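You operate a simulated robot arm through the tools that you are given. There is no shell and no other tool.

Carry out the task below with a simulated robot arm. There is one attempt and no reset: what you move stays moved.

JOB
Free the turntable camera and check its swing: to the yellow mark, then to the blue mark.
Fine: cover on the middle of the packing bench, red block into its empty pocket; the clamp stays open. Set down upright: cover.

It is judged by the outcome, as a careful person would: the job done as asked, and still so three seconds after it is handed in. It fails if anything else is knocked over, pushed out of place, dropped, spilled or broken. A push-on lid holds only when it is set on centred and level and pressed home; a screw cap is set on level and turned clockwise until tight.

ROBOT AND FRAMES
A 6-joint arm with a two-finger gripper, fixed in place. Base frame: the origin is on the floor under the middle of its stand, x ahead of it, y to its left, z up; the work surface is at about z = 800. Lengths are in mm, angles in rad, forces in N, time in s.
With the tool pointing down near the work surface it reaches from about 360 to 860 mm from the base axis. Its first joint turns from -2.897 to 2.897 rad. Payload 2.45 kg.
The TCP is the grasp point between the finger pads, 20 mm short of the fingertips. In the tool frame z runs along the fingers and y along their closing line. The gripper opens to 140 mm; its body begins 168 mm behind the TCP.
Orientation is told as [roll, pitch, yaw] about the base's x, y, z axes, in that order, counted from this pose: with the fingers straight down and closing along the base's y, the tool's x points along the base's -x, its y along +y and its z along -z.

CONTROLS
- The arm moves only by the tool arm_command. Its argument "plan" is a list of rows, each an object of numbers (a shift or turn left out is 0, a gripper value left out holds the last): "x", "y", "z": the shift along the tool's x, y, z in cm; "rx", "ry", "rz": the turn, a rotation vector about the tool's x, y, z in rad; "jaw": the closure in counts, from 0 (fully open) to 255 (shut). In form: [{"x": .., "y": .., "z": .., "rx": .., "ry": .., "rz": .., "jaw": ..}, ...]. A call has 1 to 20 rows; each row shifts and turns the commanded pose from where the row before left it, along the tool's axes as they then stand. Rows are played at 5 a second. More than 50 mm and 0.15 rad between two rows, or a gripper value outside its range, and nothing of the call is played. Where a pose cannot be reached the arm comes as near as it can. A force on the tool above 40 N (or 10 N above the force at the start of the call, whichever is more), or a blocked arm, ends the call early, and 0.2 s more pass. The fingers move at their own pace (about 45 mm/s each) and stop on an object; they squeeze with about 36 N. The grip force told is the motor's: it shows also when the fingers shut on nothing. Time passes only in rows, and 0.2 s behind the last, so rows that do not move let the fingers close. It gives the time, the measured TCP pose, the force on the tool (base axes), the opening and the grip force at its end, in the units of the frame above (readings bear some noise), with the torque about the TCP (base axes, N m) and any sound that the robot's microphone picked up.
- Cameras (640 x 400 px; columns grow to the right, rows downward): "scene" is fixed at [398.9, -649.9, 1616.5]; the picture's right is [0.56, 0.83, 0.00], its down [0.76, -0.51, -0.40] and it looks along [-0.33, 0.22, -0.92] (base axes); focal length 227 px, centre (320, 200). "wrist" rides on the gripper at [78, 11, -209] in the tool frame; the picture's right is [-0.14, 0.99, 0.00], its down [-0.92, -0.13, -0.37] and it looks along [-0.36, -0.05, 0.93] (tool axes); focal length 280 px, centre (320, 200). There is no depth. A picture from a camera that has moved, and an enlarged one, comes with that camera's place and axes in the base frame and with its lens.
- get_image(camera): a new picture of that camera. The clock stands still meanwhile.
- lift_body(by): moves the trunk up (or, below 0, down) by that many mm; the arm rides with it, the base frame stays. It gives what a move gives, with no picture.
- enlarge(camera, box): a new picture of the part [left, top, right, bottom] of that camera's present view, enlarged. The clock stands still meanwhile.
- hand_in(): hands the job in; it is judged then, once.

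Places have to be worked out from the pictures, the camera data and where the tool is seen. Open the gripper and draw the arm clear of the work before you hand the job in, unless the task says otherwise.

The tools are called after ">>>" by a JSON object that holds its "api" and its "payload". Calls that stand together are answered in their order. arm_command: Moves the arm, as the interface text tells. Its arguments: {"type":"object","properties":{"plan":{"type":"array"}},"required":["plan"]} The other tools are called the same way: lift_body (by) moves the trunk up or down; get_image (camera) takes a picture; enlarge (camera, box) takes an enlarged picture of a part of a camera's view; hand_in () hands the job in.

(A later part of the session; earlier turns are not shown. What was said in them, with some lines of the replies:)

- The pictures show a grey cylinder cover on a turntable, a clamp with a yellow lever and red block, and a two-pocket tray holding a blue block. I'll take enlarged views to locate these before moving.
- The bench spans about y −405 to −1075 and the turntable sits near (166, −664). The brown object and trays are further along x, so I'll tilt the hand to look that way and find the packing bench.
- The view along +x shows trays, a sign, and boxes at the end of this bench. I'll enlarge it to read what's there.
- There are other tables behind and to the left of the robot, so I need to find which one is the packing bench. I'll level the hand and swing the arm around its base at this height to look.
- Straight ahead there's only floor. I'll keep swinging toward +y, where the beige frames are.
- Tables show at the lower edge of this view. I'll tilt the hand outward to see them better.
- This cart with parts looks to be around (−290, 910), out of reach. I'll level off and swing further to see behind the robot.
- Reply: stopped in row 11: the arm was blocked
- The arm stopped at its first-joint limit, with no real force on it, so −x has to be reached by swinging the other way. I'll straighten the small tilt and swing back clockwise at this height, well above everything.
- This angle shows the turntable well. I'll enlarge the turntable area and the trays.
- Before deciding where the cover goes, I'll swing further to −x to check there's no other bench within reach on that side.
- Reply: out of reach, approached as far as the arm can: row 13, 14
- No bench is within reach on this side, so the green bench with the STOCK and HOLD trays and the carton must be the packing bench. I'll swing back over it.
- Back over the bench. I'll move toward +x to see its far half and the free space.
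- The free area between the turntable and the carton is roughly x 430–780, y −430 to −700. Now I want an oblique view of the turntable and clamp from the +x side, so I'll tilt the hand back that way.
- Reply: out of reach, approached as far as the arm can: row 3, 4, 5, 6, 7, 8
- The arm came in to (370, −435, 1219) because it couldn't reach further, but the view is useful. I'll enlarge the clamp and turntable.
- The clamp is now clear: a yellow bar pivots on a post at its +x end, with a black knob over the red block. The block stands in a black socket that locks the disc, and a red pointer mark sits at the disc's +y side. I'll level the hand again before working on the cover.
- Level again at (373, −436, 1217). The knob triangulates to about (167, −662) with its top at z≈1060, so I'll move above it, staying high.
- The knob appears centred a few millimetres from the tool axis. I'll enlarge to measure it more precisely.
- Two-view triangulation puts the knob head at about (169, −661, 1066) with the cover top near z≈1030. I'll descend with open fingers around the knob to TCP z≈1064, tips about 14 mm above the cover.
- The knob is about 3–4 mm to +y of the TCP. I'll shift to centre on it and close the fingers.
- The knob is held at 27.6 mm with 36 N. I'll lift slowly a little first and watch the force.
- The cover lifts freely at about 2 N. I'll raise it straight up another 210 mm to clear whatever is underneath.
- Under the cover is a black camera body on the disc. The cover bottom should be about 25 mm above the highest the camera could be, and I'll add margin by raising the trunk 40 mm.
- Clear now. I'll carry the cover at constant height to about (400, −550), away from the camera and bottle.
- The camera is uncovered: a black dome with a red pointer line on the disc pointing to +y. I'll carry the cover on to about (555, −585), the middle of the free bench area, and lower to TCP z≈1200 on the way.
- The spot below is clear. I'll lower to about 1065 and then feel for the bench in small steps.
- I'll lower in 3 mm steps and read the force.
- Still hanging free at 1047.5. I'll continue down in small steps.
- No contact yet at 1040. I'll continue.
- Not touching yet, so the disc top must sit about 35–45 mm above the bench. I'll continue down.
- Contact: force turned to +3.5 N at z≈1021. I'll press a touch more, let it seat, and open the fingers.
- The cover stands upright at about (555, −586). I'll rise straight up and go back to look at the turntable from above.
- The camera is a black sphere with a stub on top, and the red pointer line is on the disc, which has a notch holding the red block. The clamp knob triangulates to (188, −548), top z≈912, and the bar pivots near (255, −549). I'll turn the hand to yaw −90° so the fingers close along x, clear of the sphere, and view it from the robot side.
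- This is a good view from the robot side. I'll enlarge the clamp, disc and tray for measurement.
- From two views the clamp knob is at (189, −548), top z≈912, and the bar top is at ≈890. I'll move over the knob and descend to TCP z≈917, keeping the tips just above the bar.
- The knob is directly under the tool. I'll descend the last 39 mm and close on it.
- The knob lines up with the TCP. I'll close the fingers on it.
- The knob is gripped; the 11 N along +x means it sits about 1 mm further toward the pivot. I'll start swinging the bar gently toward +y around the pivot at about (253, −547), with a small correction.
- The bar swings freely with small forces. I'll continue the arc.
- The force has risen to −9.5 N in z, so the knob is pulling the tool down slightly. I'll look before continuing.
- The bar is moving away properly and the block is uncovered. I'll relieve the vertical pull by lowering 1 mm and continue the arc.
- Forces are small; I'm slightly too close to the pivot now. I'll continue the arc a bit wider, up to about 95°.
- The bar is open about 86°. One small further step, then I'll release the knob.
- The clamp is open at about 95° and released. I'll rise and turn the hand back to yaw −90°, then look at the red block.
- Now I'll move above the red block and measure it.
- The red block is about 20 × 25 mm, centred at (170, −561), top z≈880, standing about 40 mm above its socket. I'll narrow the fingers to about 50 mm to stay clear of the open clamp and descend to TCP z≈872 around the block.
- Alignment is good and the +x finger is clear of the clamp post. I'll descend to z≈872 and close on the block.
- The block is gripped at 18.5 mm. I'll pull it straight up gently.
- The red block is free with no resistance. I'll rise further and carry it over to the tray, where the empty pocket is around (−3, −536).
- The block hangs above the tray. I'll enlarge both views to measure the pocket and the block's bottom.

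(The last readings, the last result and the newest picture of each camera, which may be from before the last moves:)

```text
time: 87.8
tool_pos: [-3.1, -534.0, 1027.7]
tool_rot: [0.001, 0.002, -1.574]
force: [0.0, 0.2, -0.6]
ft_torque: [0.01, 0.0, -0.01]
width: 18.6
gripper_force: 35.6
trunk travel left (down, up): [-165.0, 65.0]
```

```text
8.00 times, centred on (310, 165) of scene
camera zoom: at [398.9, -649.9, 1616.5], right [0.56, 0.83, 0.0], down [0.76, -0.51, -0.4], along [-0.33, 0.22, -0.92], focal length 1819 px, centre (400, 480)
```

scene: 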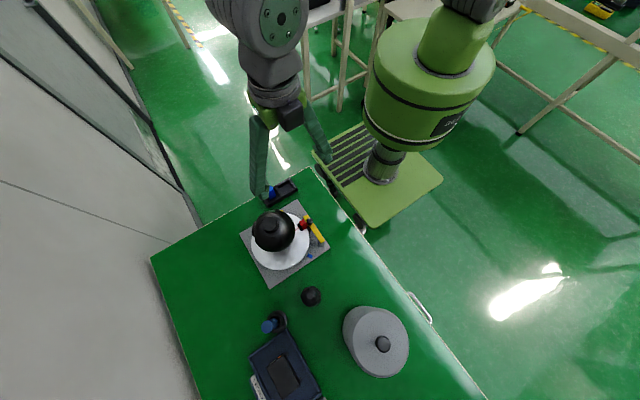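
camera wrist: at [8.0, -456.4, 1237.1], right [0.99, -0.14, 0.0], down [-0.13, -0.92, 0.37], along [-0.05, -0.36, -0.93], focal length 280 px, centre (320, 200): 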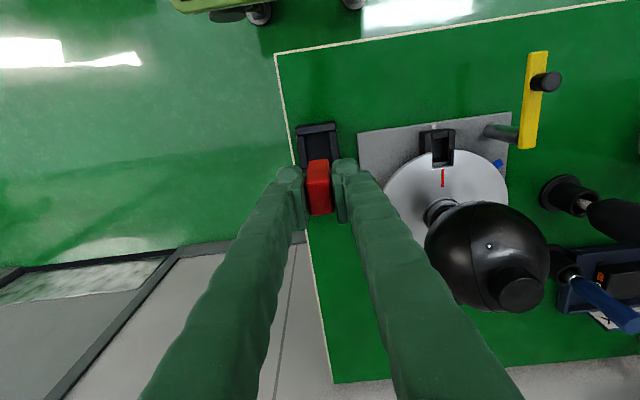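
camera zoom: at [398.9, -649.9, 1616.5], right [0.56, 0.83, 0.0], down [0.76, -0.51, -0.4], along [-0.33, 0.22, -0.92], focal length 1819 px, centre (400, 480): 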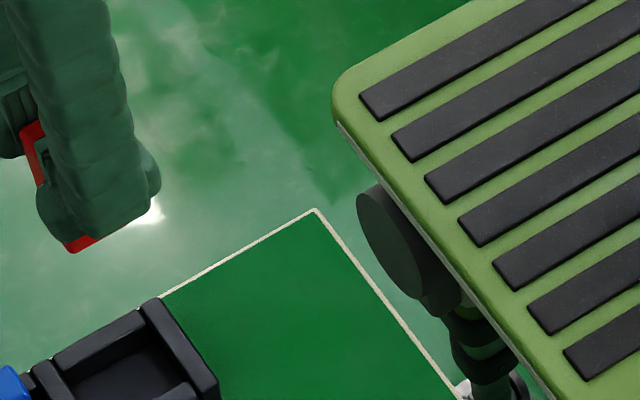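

Measured: the block is about 70 mm tall with its bottom roughly 63 mm below the TCP. The empty pocket's inside runs about x −23…14, y −514…−562, centre (−4.6, −538). I'll align there and lower, stopping above the floor.

>>> {"api": "arm_command", "payload": {"plan": [{"x": -0.4, "y": -0.15}, {"z": 4.0}, {"z": 4.0}, {"z": 2.5}, {}]}}

>>> {"api": "enlarge", "payload": {"camera": "wrist", "box": [260, 110, 380, 230]}}

>>> {"api": "enlarge", "payload": {"camera": "scene", "box": [250, 140, 320, 210]}}

```text
time: 89.0
tool_pos: [-6.3, -537.6, 923.9]
tool_rot: [-0.001, 0.001, -1.573]
force: [0.5, 0.1, 0.5]
ft_torque: [0.0, -0.02, -0.01]
width: 18.6
gripper_force: 36.0
trunk travel left (down, up): [-165.0, 65.0]
```

```text
3.33 times, centred on (320, 170) of wrist
camera zoom: at [5.3, -460.6, 1132.7], right [0.99, -0.14, 0.0], down [-0.13, -0.92, 0.37], along [-0.05, -0.36, -0.93], focal length 935 px, centre (320, 300)
```

zoom: 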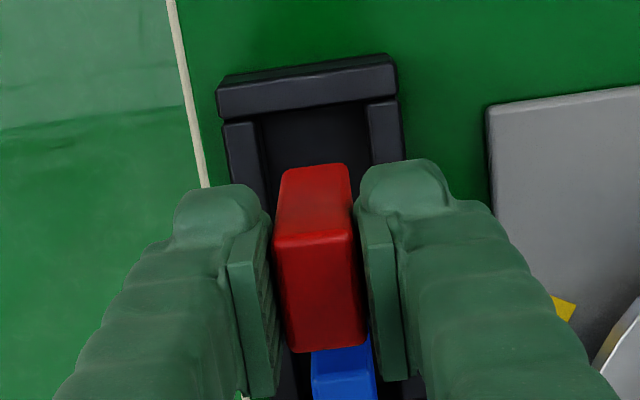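

```text
5.71 times, centred on (285, 175) of scene
camera zoom: at [398.9, -649.9, 1616.5], right [0.56, 0.83, 0.0], down [0.76, -0.51, -0.4], along [-0.33, 0.22, -0.92], focal length 1299 px, centre (520, 343)
```

zoom: 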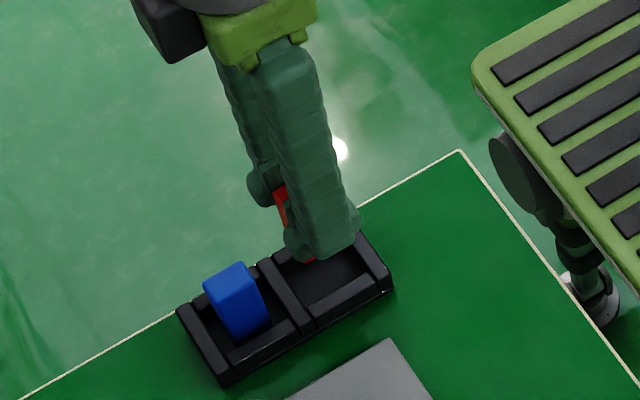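

The block is over the pocket, within about 1 mm of centre. I'll lower until just above the floor, then step gently to contact.

>>> {"api": "arm_command", "payload": {"plan": [{"z": 2.0, "y": 0.1}, {"z": 1.5}, {"z": 1.0}, {}]}}

>>> {"api": "arm_command", "payload": {"plan": [{"z": 0.2}, {"z": 0.2}, {}]}}

>>> {"api": "arm_command", "payload": {"plan": [{"z": 0.15}, {"z": 0.15}, {}]}}

```text
time: 90.0
tool_pos: [-4.0, -537.1, 879.7]
tool_rot: [0.002, 0.002, -1.572]
force: [-0.5, -1.4, -0.4]
ft_torque: [0.02, 0.02, -0.04]
width: 18.3
gripper_force: 36.0
trunk travel left (down, up): [-165.0, 65.0]
```

```text
time: 90.8
tool_pos: [-3.6, -539.6, 877.4]
tool_rot: [0.001, 0.001, -1.573]
force: [1.1, -0.8, -0.9]
ft_torque: [0.0, 0.02, -0.01]
width: 18.5
gripper_force: 35.8
trunk travel left (down, up): [-165.0, 65.0]
```

```text
time: 91.6
tool_pos: [-5.1, -538.6, 873.9]
tool_rot: [0.002, 0.001, -1.573]
force: [0.2, -0.1, -0.6]
ft_torque: [-0.01, 0.0, 0.02]
width: 18.1
gripper_force: 35.6
trunk travel left (down, up): [-165.0, 65.0]
```

No contact yet at 873.9. I'll keep stepping down.

>>> {"api": "arm_command", "payload": {"plan": [{"z": 0.15}, {"z": 0.15}, {}]}}

>>> {"api": "arm_command", "payload": {"plan": [{"z": 0.15}, {"z": 0.1}, {}]}}

>>> {"api": "enlarge", "payload": {"camera": "wrist", "box": [260, 110, 380, 230]}}

>>> {"api": "enlarge", "payload": {"camera": "scene", "box": [250, 140, 320, 210]}}

```text
time: 92.4
tool_pos: [-4.2, -538.5, 870.4]
tool_rot: [-0.001, 0.002, -1.572]
force: [0.0, -0.2, -0.5]
ft_torque: [0.01, -0.01, 0.01]
width: 18.5
gripper_force: 35.6
trunk travel left (down, up): [-165.0, 65.0]
```

```text
time: 93.2
tool_pos: [-3.9, -539.3, 869.6]
tool_rot: [0.001, 0.0, -1.575]
force: [2.0, 2.6, 15.8]
ft_torque: [0.16, -0.05, -0.01]
width: 18.4
gripper_force: 36.2
trunk travel left (down, up): [-165.0, 65.0]
```

```text
3.33 times, centred on (320, 170) of wrist
camera zoom: at [6.4, -461.0, 1078.2], right [0.99, -0.14, 0.0], down [-0.13, -0.92, 0.37], along [-0.05, -0.37, -0.93], focal length 935 px, centre (320, 300)
```

zoom: 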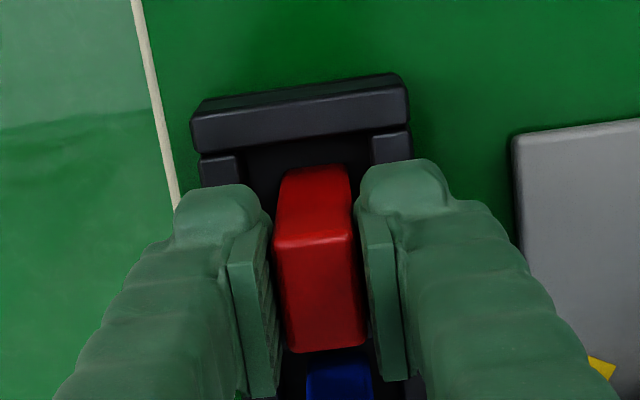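

```text
5.71 times, centred on (285, 175) of scene
camera zoom: at [398.9, -649.9, 1616.5], right [0.56, 0.83, 0.0], down [0.76, -0.51, -0.4], along [-0.33, 0.22, -0.92], focal length 1299 px, centre (520, 343)
```

zoom: 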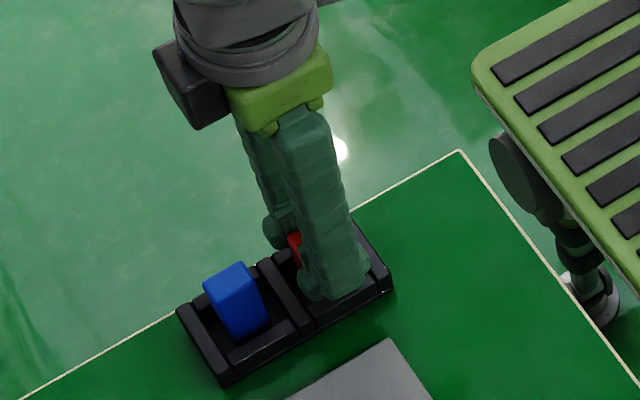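

Contact with the pocket floor: 15.8 N at 869.6. I'll ease up slightly, open the fingers gently and rise.

>>> {"api": "arm_command", "payload": {"plan": [{"z": -0.06}, {}, {"jaw": 210}, {}, {"jaw": 160}, {}, {}]}}

>>> {"api": "arm_command", "payload": {"plan": [{"z": -2.0}, {"z": -3.5}, {"z": -4.5}, {"z": -4.5}, {"z": -4.5}, {}]}}

>>> {"api": "get_image", "payload": {"camera": "wrist"}}

>>> {"api": "enlarge", "payload": {"camera": "scene", "box": [250, 140, 350, 240]}}

```text
time: 94.8
tool_pos: [-3.5, -540.2, 869.3]
tool_rot: [0.0, 0.003, -1.572]
force: [0.2, -0.5, 0.2]
ft_torque: [0.0, 0.0, -0.02]
width: 52.1
gripper_force: 0.1
trunk travel left (down, up): [-165.0, 65.0]
```

```text
time: 96.2
tool_pos: [-3.4, -538.5, 1059.3]
tool_rot: [0.002, 0.001, -1.573]
force: [-0.2, 0.2, 0.7]
ft_torque: [0.01, 0.0, -0.01]
width: 52.3
gripper_force: 0.0
trunk travel left (down, up): [-165.0, 65.0]
```

```text
taken
camera wrist: at [6.4, -460.8, 1268.5], right [0.99, -0.14, 0.0], down [-0.13, -0.92, 0.37], along [-0.05, -0.36, -0.93], focal length 280 px, centre (320, 200)
```

wrist: 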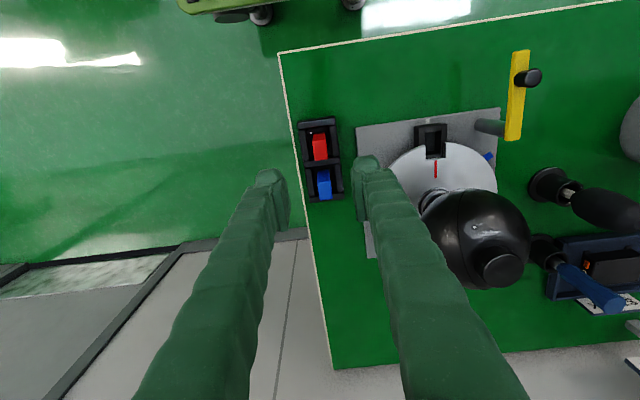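

```text
4.00 times, centred on (300, 190) of scene
camera zoom: at [398.9, -649.9, 1616.5], right [0.56, 0.83, 0.0], down [0.76, -0.51, -0.4], along [-0.33, 0.22, -0.92], focal length 910 px, centre (400, 240)
```

zoom: 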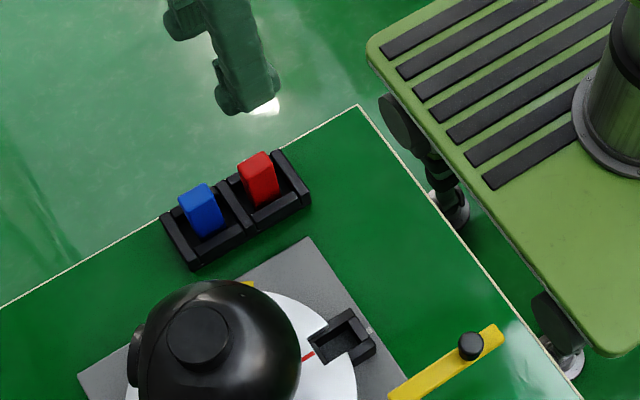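

The red block stands upright in its pocket like the blue one. Next is the turntable: the marks are at about 150° (yellow) and 30° (blue), with the pointer now at 90°. The stub on top of the sphere looks to be on the turntable axis, so I'll move above it for a closer look.

>>> {"api": "arm_command", "payload": {"plan": [{"z": -3.6}, {"z": -3.5}, {"y": 3.5, "x": -2.4}, {"y": 3.5, "x": -2.4}, {"y": 3.5, "x": -2.4}, {"y": 3.4, "x": -2.4}, {"y": 3.3, "x": -2.5, "jaw": 60}, {}]}}

>>> {"api": "get_image", "payload": {"camera": "wrist"}}

>>> {"api": "enlarge", "payload": {"camera": "wrist", "box": [240, 80, 400, 240]}}

>>> {"api": "enlarge", "payload": {"camera": "scene", "box": [235, 180, 335, 280]}}

```text
time: 98.0
tool_pos: [167.3, -662.1, 1129.9]
tool_rot: [0.0, 0.002, -1.572]
force: [-0.3, 0.3, -0.1]
ft_torque: [0.01, 0.03, -0.01]
width: 104.8
gripper_force: 0.1
trunk travel left (down, up): [-165.0, 65.0]
```

```text
taken
camera wrist: at [177.2, -583.6, 1338.1], right [0.99, -0.14, 0.0], down [-0.13, -0.92, 0.37], along [-0.05, -0.36, -0.93], focal length 280 px, centre (320, 200)
```

wrist: 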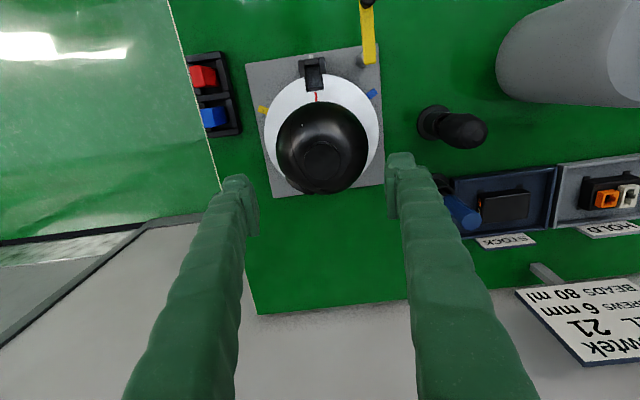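

```text
2.50 times, centred on (320, 160) of wrist
camera zoom: at [177.2, -583.6, 1338.1], right [0.99, -0.14, 0.0], down [-0.13, -0.92, 0.37], along [-0.05, -0.36, -0.93], focal length 701 px, centre (320, 300)
```

zoom: 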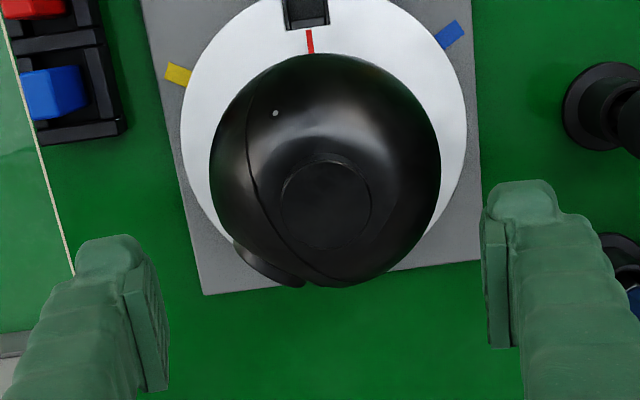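

```text
4.00 times, centred on (285, 230) of scene
camera zoom: at [398.9, -649.9, 1616.5], right [0.56, 0.83, 0.0], down [0.76, -0.51, -0.4], along [-0.33, 0.22, -0.92], focal length 910 px, centre (460, 80)
```

zoom: 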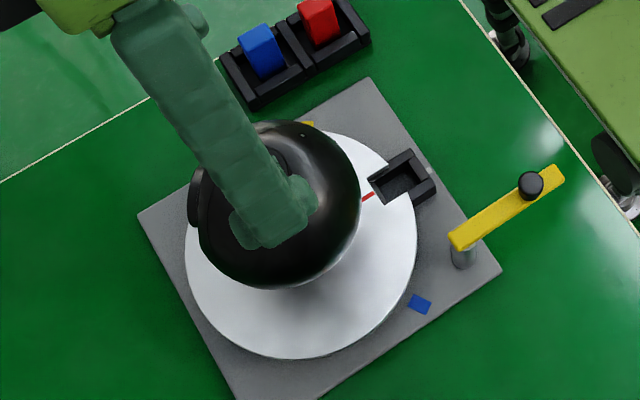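

The stub is on the turntable axis at (168.7, −660.6), about 45 mm in diameter, top z≈1020, with about 12 mm of side above the sphere. I'll descend around it to TCP z≈1031, keeping the tips just above the sphere shoulder.

>>> {"api": "arm_command", "payload": {"plan": [{"y": 0.14, "x": 0.12}, {"z": 4.0}, {"z": 3.0}, {"z": 2.0}, {}]}}

>>> {"api": "get_image", "payload": {"camera": "wrist"}}

>>> {"api": "enlarge", "payload": {"camera": "scene", "box": [235, 180, 335, 280]}}

```text
time: 99.2
tool_pos: [169.9, -660.2, 1038.6]
tool_rot: [0.0, 0.003, -1.573]
force: [0.2, -0.5, -1.0]
ft_torque: [0.04, 0.01, 0.0]
width: 107.1
gripper_force: 0.0
trunk travel left (down, up): [-165.0, 65.0]
```

```text
taken
camera wrist: at [180.3, -583.1, 1247.9], right [0.99, -0.14, 0.0], down [-0.13, -0.92, 0.37], along [-0.05, -0.36, -0.93], focal length 280 px, centre (320, 200)
```

wrist: 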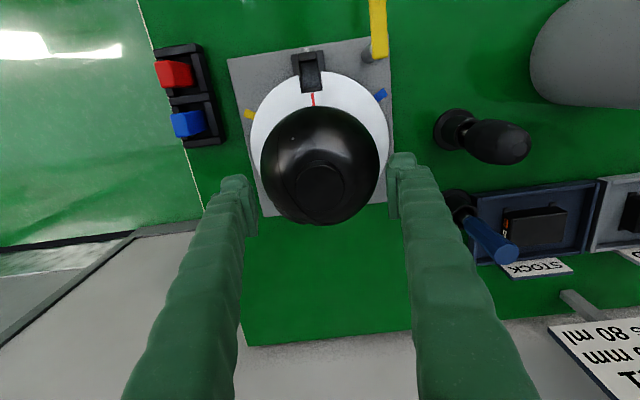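

```text
4.00 times, centred on (285, 230) of scene
camera zoom: at [398.9, -649.9, 1616.5], right [0.56, 0.83, 0.0], down [0.76, -0.51, -0.4], along [-0.33, 0.22, -0.92], focal length 910 px, centre (460, 80)
```

zoom: 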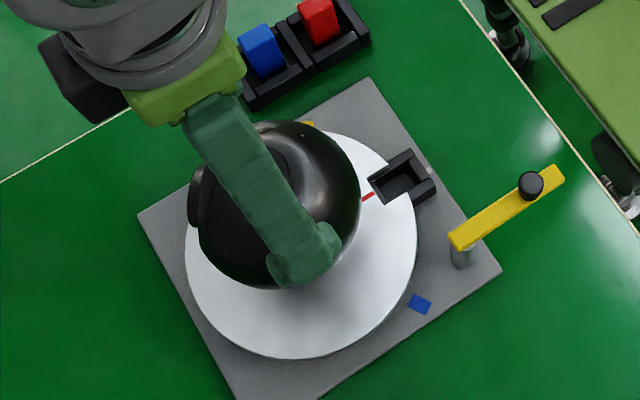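

The stub is centred under the tool. I'll go down the last 7 mm and close the fingers on it.

>>> {"api": "arm_command", "payload": {"plan": [{"z": 0.4, "y": -0.05}, {"z": 0.3}, {}]}}

>>> {"api": "arm_command", "payload": {"plan": [{"jaw": 255}, {}, {}, {}, {}, {}, {}]}}

>>> {"api": "get_image", "payload": {"camera": "wrist"}}

>>> {"api": "enlarge", "payload": {"camera": "scene", "box": [235, 180, 335, 280]}}

```text
time: 100.0
tool_pos: [168.9, -660.7, 1033.1]
tool_rot: [0.001, 0.002, -1.572]
force: [-0.3, -0.5, -0.8]
ft_torque: [0.01, 0.01, 0.03]
width: 107.0
gripper_force: 0.1
trunk travel left (down, up): [-165.0, 65.0]
```

```text
time: 101.6
tool_pos: [171.0, -661.1, 1032.5]
tool_rot: [0.002, 0.002, -1.573]
force: [4.0, -0.2, -0.4]
ft_torque: [-0.04, -0.09, 0.07]
width: 40.4
gripper_force: 45.0
trunk travel left (down, up): [-165.0, 65.0]
```

```text
taken
camera wrist: at [180.2, -582.7, 1241.7], right [0.99, -0.14, 0.0], down [-0.13, -0.92, 0.37], along [-0.05, -0.36, -0.93], focal length 280 px, centre (320, 200)
```

wrist: 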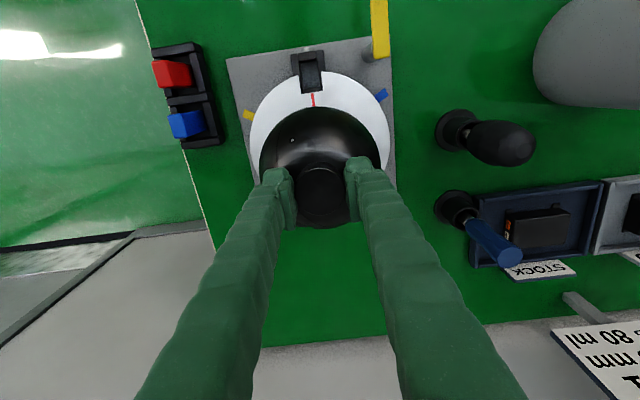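

```text
4.00 times, centred on (285, 230) of scene
camera zoom: at [398.9, -649.9, 1616.5], right [0.56, 0.83, 0.0], down [0.76, -0.51, -0.4], along [-0.33, 0.22, -0.92], focal length 910 px, centre (460, 80)
```

zoom: 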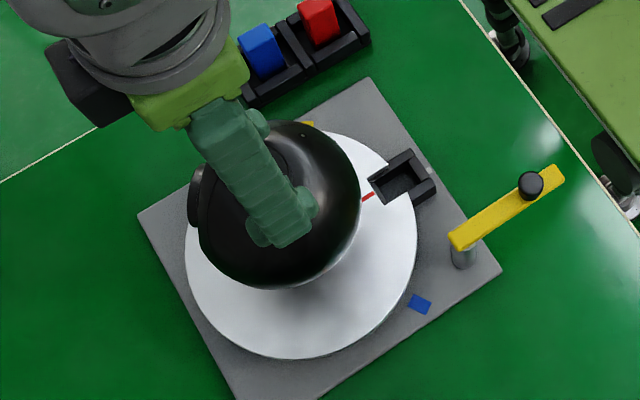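

The stub is held at 40 mm. I'll twist a small test amount counter-clockwise, toward the yellow mark, and check that the pointer follows.

>>> {"api": "arm_command", "payload": {"plan": [{"rz": -0.07}, {"rz": -0.07}, {"rz": -0.07}, {}]}}

>>> {"api": "get_image", "payload": {"camera": "wrist"}}

>>> {"api": "enlarge", "payload": {"camera": "scene", "box": [235, 180, 335, 280]}}

```text
time: 102.6
tool_pos: [170.3, -660.9, 1033.0]
tool_rot: [0.001, 0.001, -1.36]
force: [6.8, -3.4, 0.7]
ft_torque: [-0.04, -0.09, 0.07]
width: 40.5
gripper_force: 45.1
trunk travel left (down, up): [-165.0, 65.0]
```

```text
taken
camera wrist: at [163.6, -581.9, 1241.7], right [1.0, 0.07, 0.0], down [0.07, -0.93, 0.37], along [0.03, -0.37, -0.93], focal length 280 px, centre (320, 200)
```

wrist: 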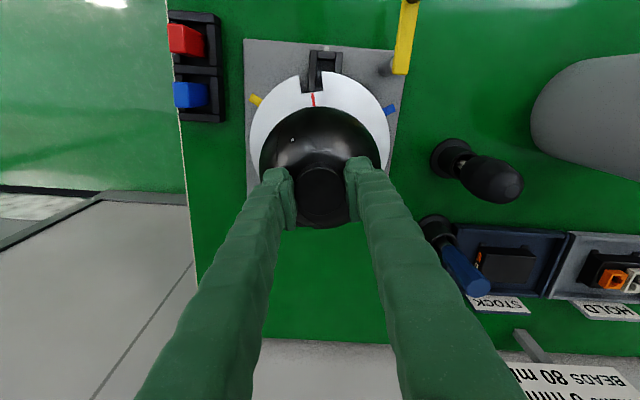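

```text
4.00 times, centred on (285, 230) of scene
camera zoom: at [398.9, -649.9, 1616.5], right [0.56, 0.83, 0.0], down [0.76, -0.51, -0.4], along [-0.33, 0.22, -0.92], focal length 910 px, centre (460, 80)
```

zoom: 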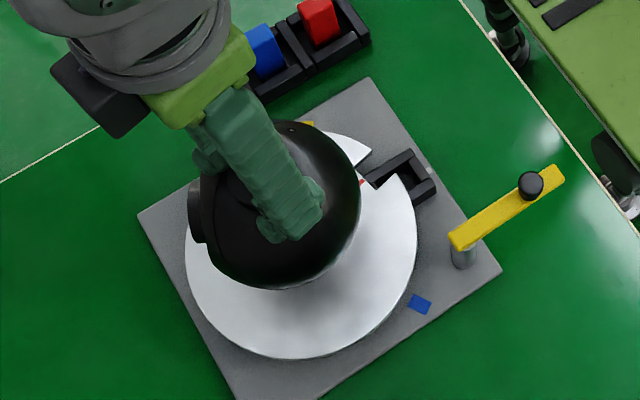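

The disc turns with the camera and there's no slip. I'll trim the centring slightly and continue toward the yellow mark, stopping a little short to measure.

>>> {"api": "arm_command", "payload": {"plan": [{"x": -0.05, "y": 0.06, "rz": -0.09}, {"rz": -0.09}, {"rz": -0.09}, {"rz": -0.09}, {"rz": -0.09}, {"rz": -0.09}, {"rz": -0.09}, {"rz": -0.09}, {}]}}

>>> {"api": "get_image", "payload": {"camera": "wrist"}}

>>> {"api": "enlarge", "payload": {"camera": "wrist", "box": [240, 40, 400, 200]}}

>>> {"api": "enlarge", "payload": {"camera": "scene", "box": [235, 180, 335, 280]}}

```text
time: 104.6
tool_pos: [169.8, -660.1, 1032.8]
tool_rot: [0.003, -0.001, -0.642]
force: [0.6, 1.0, 7.4]
ft_torque: [0.21, 0.28, 0.05]
width: 40.1
gripper_force: 45.5
trunk travel left (down, up): [-165.0, 65.0]
```

```text
taken
camera wrist: at [113.3, -605.2, 1241.6], right [0.7, 0.71, 0.0], down [0.66, -0.65, 0.37], along [0.26, -0.26, -0.93], focal length 280 px, centre (320, 200)
```

wrist: 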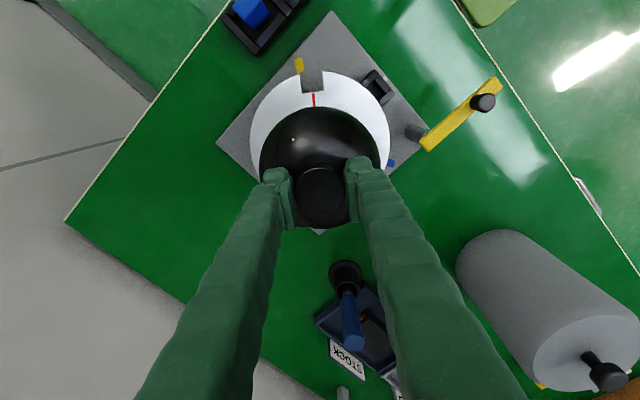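

```text
2.50 times, centred on (320, 120) of wrist
camera zoom: at [113.3, -605.2, 1241.6], right [0.7, 0.71, 0.0], down [0.66, -0.65, 0.37], along [0.26, -0.26, -0.93], focal length 701 px, centre (320, 400)
```

zoom: 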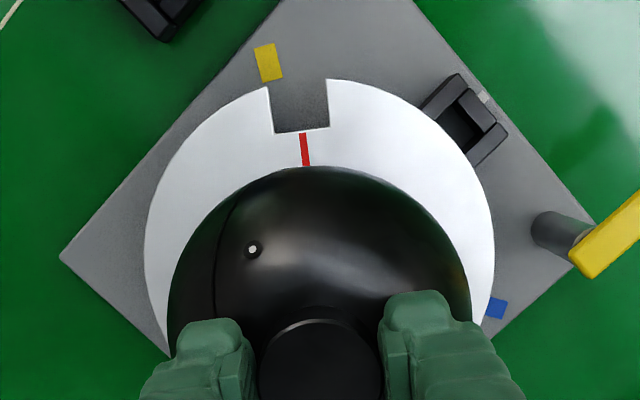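

```text
4.00 times, centred on (285, 230) of scene
camera zoom: at [398.9, -649.9, 1616.5], right [0.56, 0.83, 0.0], down [0.76, -0.51, -0.4], along [-0.33, 0.22, -0.92], focal length 910 px, centre (460, 80)
```

zoom: 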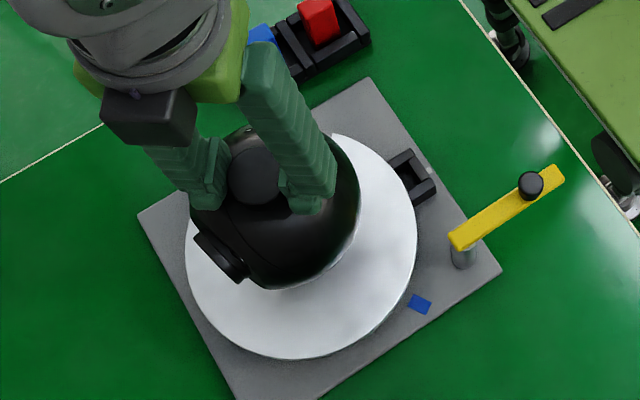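

By measurement the pointer is at about 142–143° and the yellow mark at about 150°. I'll turn the remaining roughly 7° and check.

>>> {"api": "arm_command", "payload": {"plan": [{"rz": -0.06}, {"rz": -0.06}, {}, {}]}}

>>> {"api": "enlarge", "payload": {"camera": "wrist", "box": [260, 40, 360, 140]}}

>>> {"api": "enlarge", "payload": {"camera": "scene", "box": [235, 180, 335, 280]}}

```text
time: 105.6
tool_pos: [170.7, -660.0, 1032.9]
tool_rot: [0.002, 0.001, -0.522]
force: [0.5, -2.8, 0.7]
ft_torque: [-0.13, -0.14, 0.08]
width: 40.1
gripper_force: 45.1
trunk travel left (down, up): [-165.0, 65.0]
```

```text
4.00 times, centred on (310, 90) of wrist
camera zoom: at [107.1, -612.2, 1241.6], right [0.61, 0.79, 0.0], down [0.73, -0.57, 0.37], along [0.29, -0.22, -0.93], focal length 1122 px, centre (360, 640)
```

zoom: 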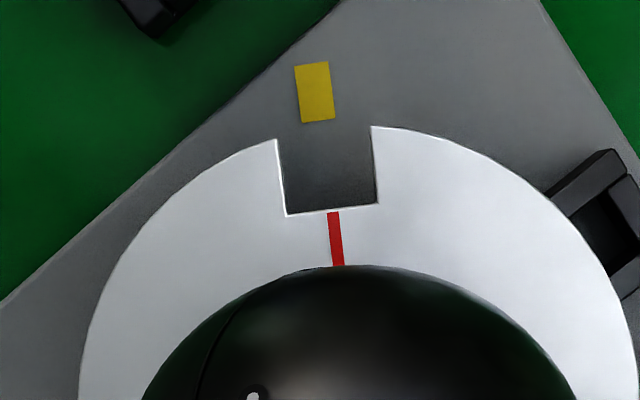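

```text
4.00 times, centred on (285, 230) of scene
camera zoom: at [398.9, -649.9, 1616.5], right [0.56, 0.83, 0.0], down [0.76, -0.51, -0.4], along [-0.33, 0.22, -0.92], focal length 910 px, centre (460, 80)
```

zoom: 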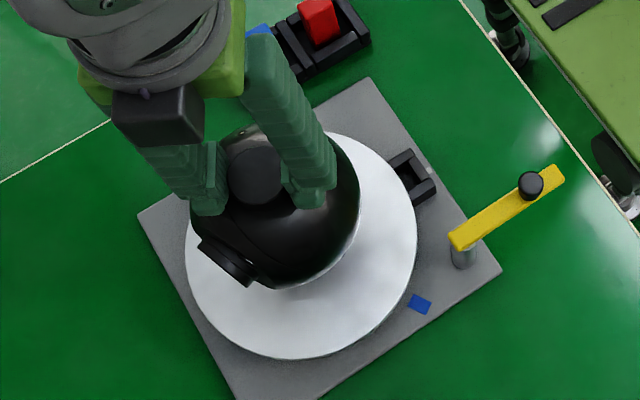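

The pointer measures about 149.5–150°, on the yellow mark. I'll hold there briefly, then begin turning clockwise toward the blue mark.

>>> {"api": "arm_command", "payload": {"plan": [{}, {}, {}, {}, {}]}}

>>> {"api": "arm_command", "payload": {"plan": [{"rz": 0.1}, {"rz": 0.1}, {"rz": 0.1}, {"rz": 0.1}, {"rz": 0.1}, {"rz": 0.1}, {"rz": 0.1}, {"rz": 0.1}, {"rz": 0.1}, {"rz": 0.1}, {}]}}

>>> {"api": "get_image", "payload": {"camera": "wrist"}}

```text
time: 106.8
tool_pos: [170.1, -659.2, 1032.6]
tool_rot: [0.0, -0.001, -0.522]
force: [-0.1, -2.7, -0.4]
ft_torque: [-0.04, 0.03, 0.04]
width: 40.0
gripper_force: 44.5
trunk travel left (down, up): [-165.0, 65.0]
```

```text
time: 109.2
tool_pos: [168.6, -659.5, 1033.6]
tool_rot: [-0.001, 0.002, -1.525]
force: [3.2, -5.1, -0.1]
ft_torque: [-0.22, -0.02, 0.01]
width: 39.9
gripper_force: 44.4
trunk travel left (down, up): [-165.0, 65.0]
```

```text
taken
camera wrist: at [176.4, -582.2, 1241.7], right [1.0, -0.09, 0.0], down [-0.08, -0.93, 0.37], along [-0.03, -0.37, -0.93], focal length 280 px, centre (320, 200)
```

wrist: 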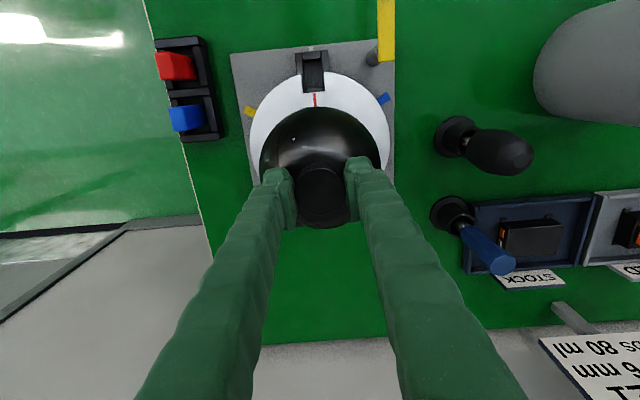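

The pointer still follows, passing the home position. I'll continue toward blue, again stopping slightly short.

>>> {"api": "arm_command", "payload": {"plan": [{"rz": 0.1}, {"rz": 0.1}, {"rz": 0.1}, {"rz": 0.1}, {"rz": 0.1}, {"rz": 0.1}, {"rz": 0.1}, {"rz": 0.1}, {"rz": 0.1}, {"rz": 0.08}, {}]}}

>>> {"api": "get_image", "payload": {"camera": "wrist"}}

>>> {"api": "enlarge", "payload": {"camera": "wrist", "box": [260, 40, 360, 140]}}

>>> {"api": "enlarge", "payload": {"camera": "scene", "box": [235, 180, 335, 280]}}

```text
time: 111.6
tool_pos: [169.2, -659.6, 1033.6]
tool_rot: [-0.001, 0.002, -2.503]
force: [2.8, -1.0, -1.9]
ft_torque: [-0.01, -0.06, 0.03]
width: 39.8
gripper_force: 45.4
trunk travel left (down, up): [-165.0, 65.0]
```

```text
taken
camera wrist: at [238.3, -622.9, 1241.7], right [0.48, -0.88, 0.0], down [-0.82, -0.45, 0.37], along [-0.32, -0.17, -0.93], focal length 280 px, centre (320, 200)
```

wrist: 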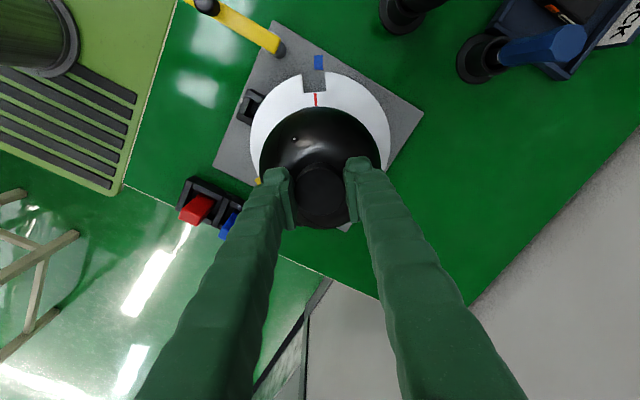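

```text
4.00 times, centred on (310, 90) of wrist
camera zoom: at [238.3, -622.9, 1241.7], right [0.48, -0.88, 0.0], down [-0.82, -0.45, 0.37], along [-0.32, -0.17, -0.93], focal length 1122 px, centre (360, 640)
```

zoom: 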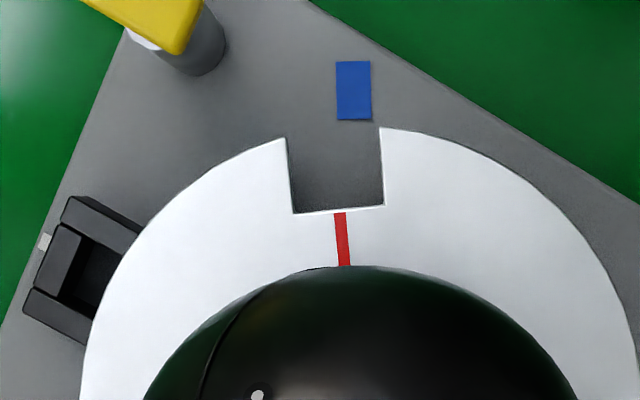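

```text
4.00 times, centred on (285, 230) of scene
camera zoom: at [398.9, -649.9, 1616.5], right [0.56, 0.83, 0.0], down [0.76, -0.51, -0.4], along [-0.33, 0.22, -0.92], focal length 910 px, centre (460, 80)
```

zoom: 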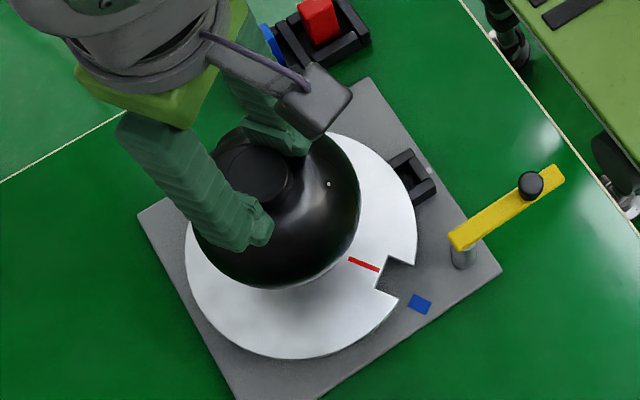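

The pointer is a few degrees short of blue. I'll enlarge more closely to measure the remainder precisely.

>>> {"api": "enlarge", "payload": {"camera": "wrist", "box": [290, 50, 350, 110]}}

>>> {"api": "enlarge", "payload": {"camera": "scene", "box": [310, 230, 350, 270]}}

```text
6.67 times, centred on (320, 80) of wrist
camera zoom: at [238.3, -622.9, 1241.7], right [0.48, -0.88, 0.0], down [-0.82, -0.45, 0.37], along [-0.32, -0.17, -0.93], focal length 1869 px, centre (320, 1000)
```

zoom: 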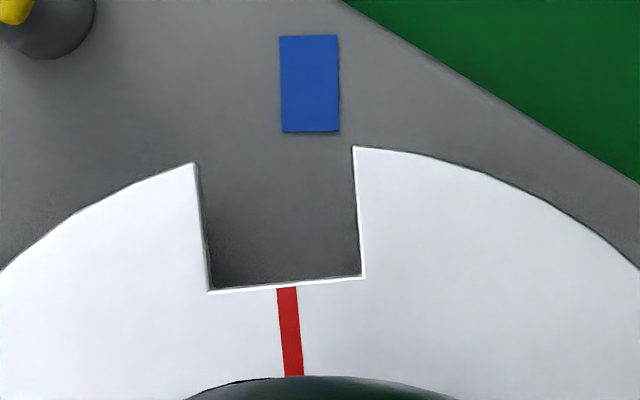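

```text
10.00 times, centred on (330, 250) of scene
camera zoom: at [398.9, -649.9, 1616.5], right [0.56, 0.83, 0.0], down [0.76, -0.51, -0.4], along [-0.33, 0.22, -0.92], focal length 2274 px, centre (220, -300)
```

zoom: 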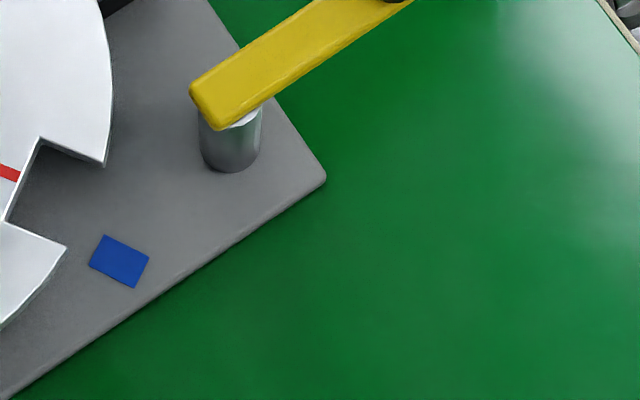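

Both views agree the pointer is about 4–4.8° short of the blue mark. I'll turn the rest, about 0.076 rad clockwise, and check again.

>>> {"api": "arm_command", "payload": {"plan": [{"rz": 0.038}, {"rz": 0.038}, {}, {}]}}

>>> {"api": "enlarge", "payload": {"camera": "wrist", "box": [290, 50, 350, 110]}}

>>> {"api": "enlarge", "payload": {"camera": "scene", "box": [290, 225, 340, 275]}}

```text
time: 112.6
tool_pos: [168.7, -659.1, 1033.8]
tool_rot: [-0.001, 0.001, -2.578]
force: [2.1, -1.1, -5.6]
ft_torque: [-0.09, 0.07, 0.01]
width: 39.8
gripper_force: 44.6
trunk travel left (down, up): [-165.0, 65.0]
```

```text
6.67 times, centred on (320, 80) of wrist
camera zoom: at [240.9, -628.3, 1241.7], right [0.41, -0.91, 0.0], down [-0.85, -0.38, 0.37], along [-0.34, -0.15, -0.93], focal length 1869 px, centre (320, 1000)
```

zoom: 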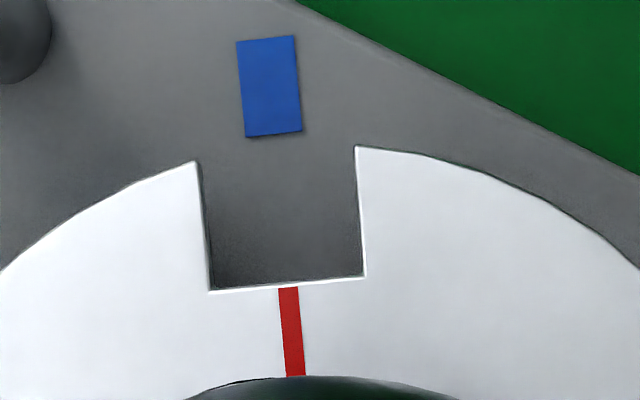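

```text
8.00 times, centred on (315, 250) of scene
camera zoom: at [398.9, -649.9, 1616.5], right [0.56, 0.83, 0.0], down [0.76, -0.51, -0.4], along [-0.33, 0.22, -0.92], focal length 1819 px, centre (360, -200)
```

zoom: 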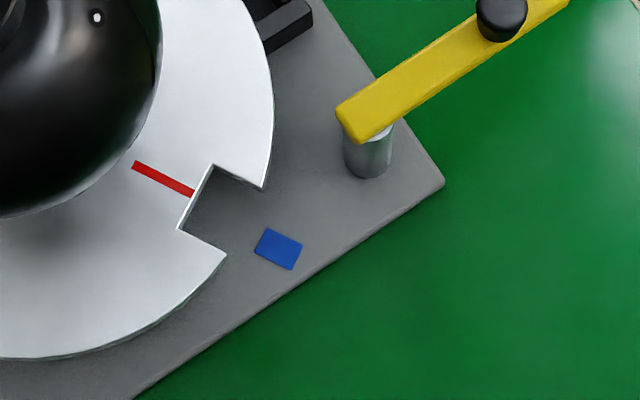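

Both views put the pointer within about half a degree of the blue mark. I'll open the fingers gently and rise straight up, then recheck.

>>> {"api": "arm_command", "payload": {"plan": [{}, {}, {"jaw": 175}, {}, {"jaw": 150}, {}, {"jaw": 100}, {}, {}]}}

>>> {"api": "arm_command", "payload": {"plan": [{"z": -1.5}, {"z": -3.0}, {"z": -4.5}, {"z": -4.5}, {"z": -4.5}, {}]}}

>>> {"api": "get_image", "payload": {"camera": "wrist"}}

>>> {"api": "enlarge", "payload": {"camera": "scene", "box": [290, 225, 340, 275]}}

```text
time: 114.6
tool_pos: [170.9, -660.0, 1034.2]
tool_rot: [-0.002, 0.003, -2.577]
force: [1.1, -0.3, 0.6]
ft_torque: [0.02, -0.04, -0.02]
width: 85.2
gripper_force: 0.1
trunk travel left (down, up): [-165.0, 65.0]
```

```text
time: 116.0
tool_pos: [169.8, -661.6, 1211.9]
tool_rot: [-0.001, 0.001, -2.577]
force: [-0.2, 0.2, -0.8]
ft_torque: [-0.01, 0.02, -0.01]
width: 85.0
gripper_force: 0.0
trunk travel left (down, up): [-165.0, 65.0]
```

```text
taken
camera wrist: at [241.1, -629.4, 1421.3], right [0.41, -0.91, 0.0], down [-0.85, -0.38, 0.37], along [-0.34, -0.15, -0.93], focal length 280 px, centre (320, 200)
```

wrist: 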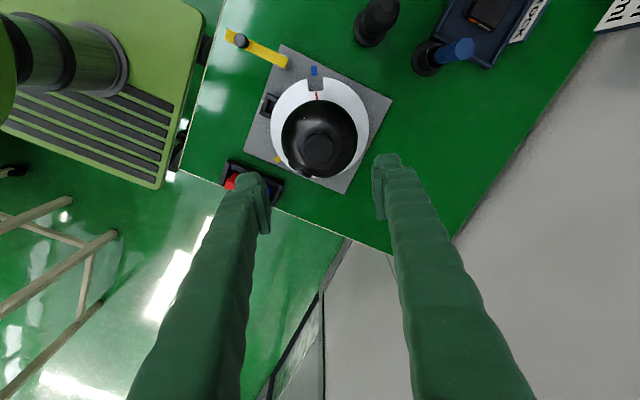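

```text
8.00 times, centred on (315, 250) of scene
camera zoom: at [398.9, -649.9, 1616.5], right [0.56, 0.83, 0.0], down [0.76, -0.51, -0.4], along [-0.33, 0.22, -0.92], focal length 1819 px, centre (360, -200)
```

zoom: 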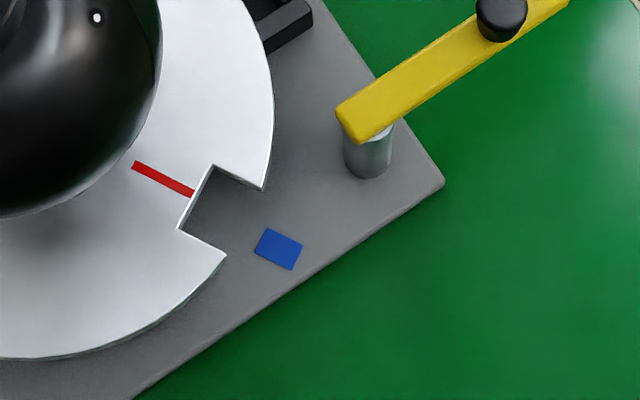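

The pointer hasn't moved on release. I'll take one more independent measure of the alignment from this height.

>>> {"api": "enlarge", "payload": {"camera": "wrist", "box": [255, 45, 395, 185]}}

>>> {"api": "enlarge", "payload": {"camera": "wrist", "box": [290, 55, 345, 110]}}

>>> {"api": "get_image", "payload": {"camera": "scene"}}

```text
2.86 times, centred on (325, 115) of wrist
camera zoom: at [241.1, -629.4, 1421.3], right [0.41, -0.91, 0.0], down [-0.85, -0.38, 0.37], along [-0.34, -0.15, -0.93], focal length 801 px, centre (306, 443)
```

zoom: 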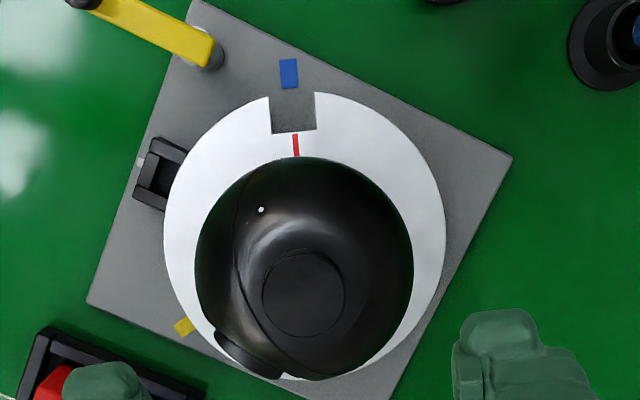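

```text
7.27 times, centred on (318, 82) of wrist
camera zoom: at [241.1, -629.4, 1421.3], right [0.41, -0.91, 0.0], down [-0.85, -0.38, 0.37], along [-0.34, -0.15, -0.93], focal length 2039 px, centre (338, 1054)
```

zoom: 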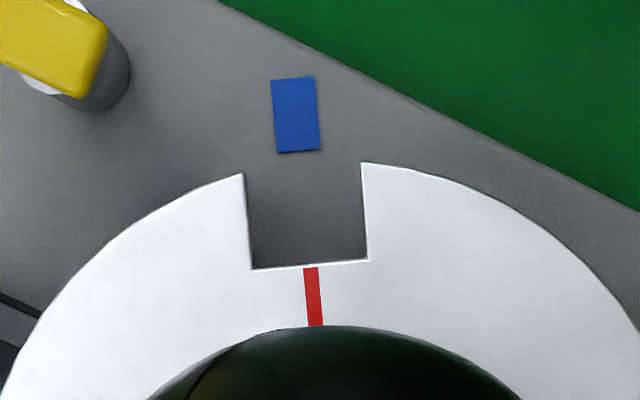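

```text
taken
```

scene: 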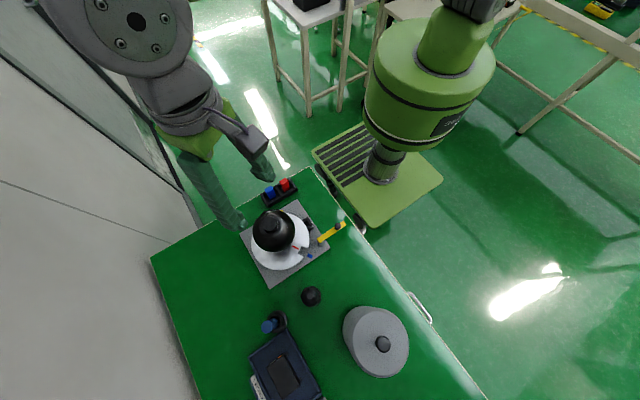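

The pointer reads on the blue mark within measurement error: wrist view −0.8°, scene view +0.6°. The cover is upright, the clamp is open and the red block is pocketed. I'll open the gripper fully, lift and draw the arm clear.

>>> {"api": "arm_command", "payload": {"plan": [{"z": -3.5}, {"z": -3.5, "jaw": 0}, {"x": 2.0, "y": -3.17}, {"x": 2.0, "y": -3.17}, {"x": 2.0, "y": -3.17}, {"x": 2.0, "y": -3.17}, {"x": 2.0, "y": -3.17}, {}, {}]}}

>>> {"api": "get_image", "payload": {"camera": "scene"}}

>>> {"api": "get_image", "payload": {"camera": "wrist"}}

>>> {"api": "enlarge", "payload": {"camera": "scene", "box": [240, 170, 420, 390]}}

```text
time: 118.0
tool_pos: [169.7, -471.8, 1281.9]
tool_rot: [-0.001, 0.001, -2.58]
force: [0.1, 0.0, 0.0]
ft_torque: [-0.03, -0.02, 0.01]
width: 140.1
gripper_force: 0.1
trunk travel left (down, up): [-165.0, 65.0]
```

```text
taken
```

scene: 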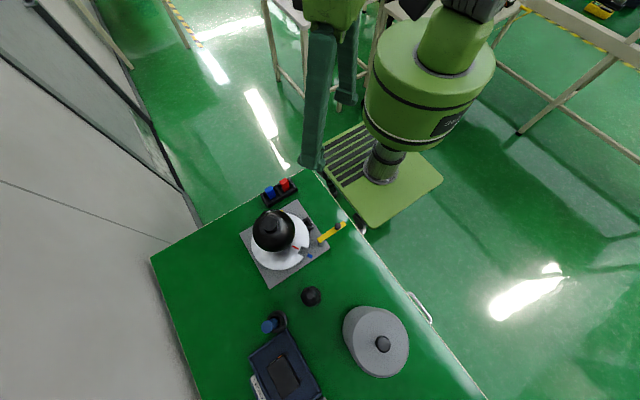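

```text
taken
camera wrist: at [239.6, -439.3, 1490.9], right [0.41, -0.91, 0.0], down [-0.85, -0.38, 0.37], along [-0.33, -0.15, -0.93], focal length 280 px, centre (320, 200)
```

wrist: 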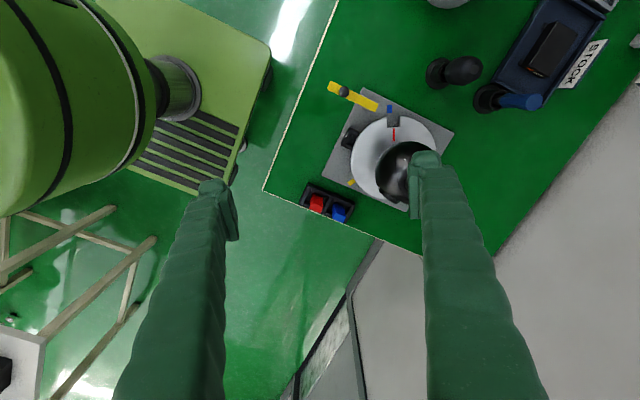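

```text
1.82 times, centred on (330, 280) of scene
camera zoom: at [398.9, -649.9, 1616.5], right [0.56, 0.83, 0.0], down [0.76, -0.51, -0.4], along [-0.33, 0.22, -0.92], focal length 413 px, centre (302, 54)
```

zoom: 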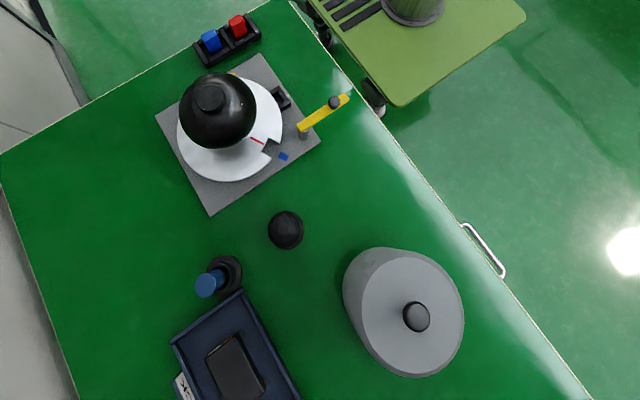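

Everything reads as intended: cover upright in the middle of the bench's free area, red block in its pocket, clamp open, pointer on blue and the arm clear. I'm handing in.

>>> {"api": "hand_in", "payload": {}}

```text
The job is handed in.
```

I finished the job and handed it in. One point is uncertain: where exactly you wanted the cover.

- **Cover:** it stands upright on the green bench at about (555, −586). I took the green bench to be the packing bench. Its true centre is out of the arm's reach, so I used the middle of the free space within reach.
- **Clamp:** swung open about 95° and left open.
- **Red block:** upright in its empty pocket, next to the blue block.
- **Swing check:** I turned the turntable by the stub on top of the camera, first to the yellow mark, where I held it briefly, then to the blue mark. The pointer rests on blue to within about 1°, and it did not move when I let go.

The gripper is open and the arm is drawn clear. I saw nothing else moved or knocked over. I raised the trunk 40 mm to lift the cover clear and left it there.
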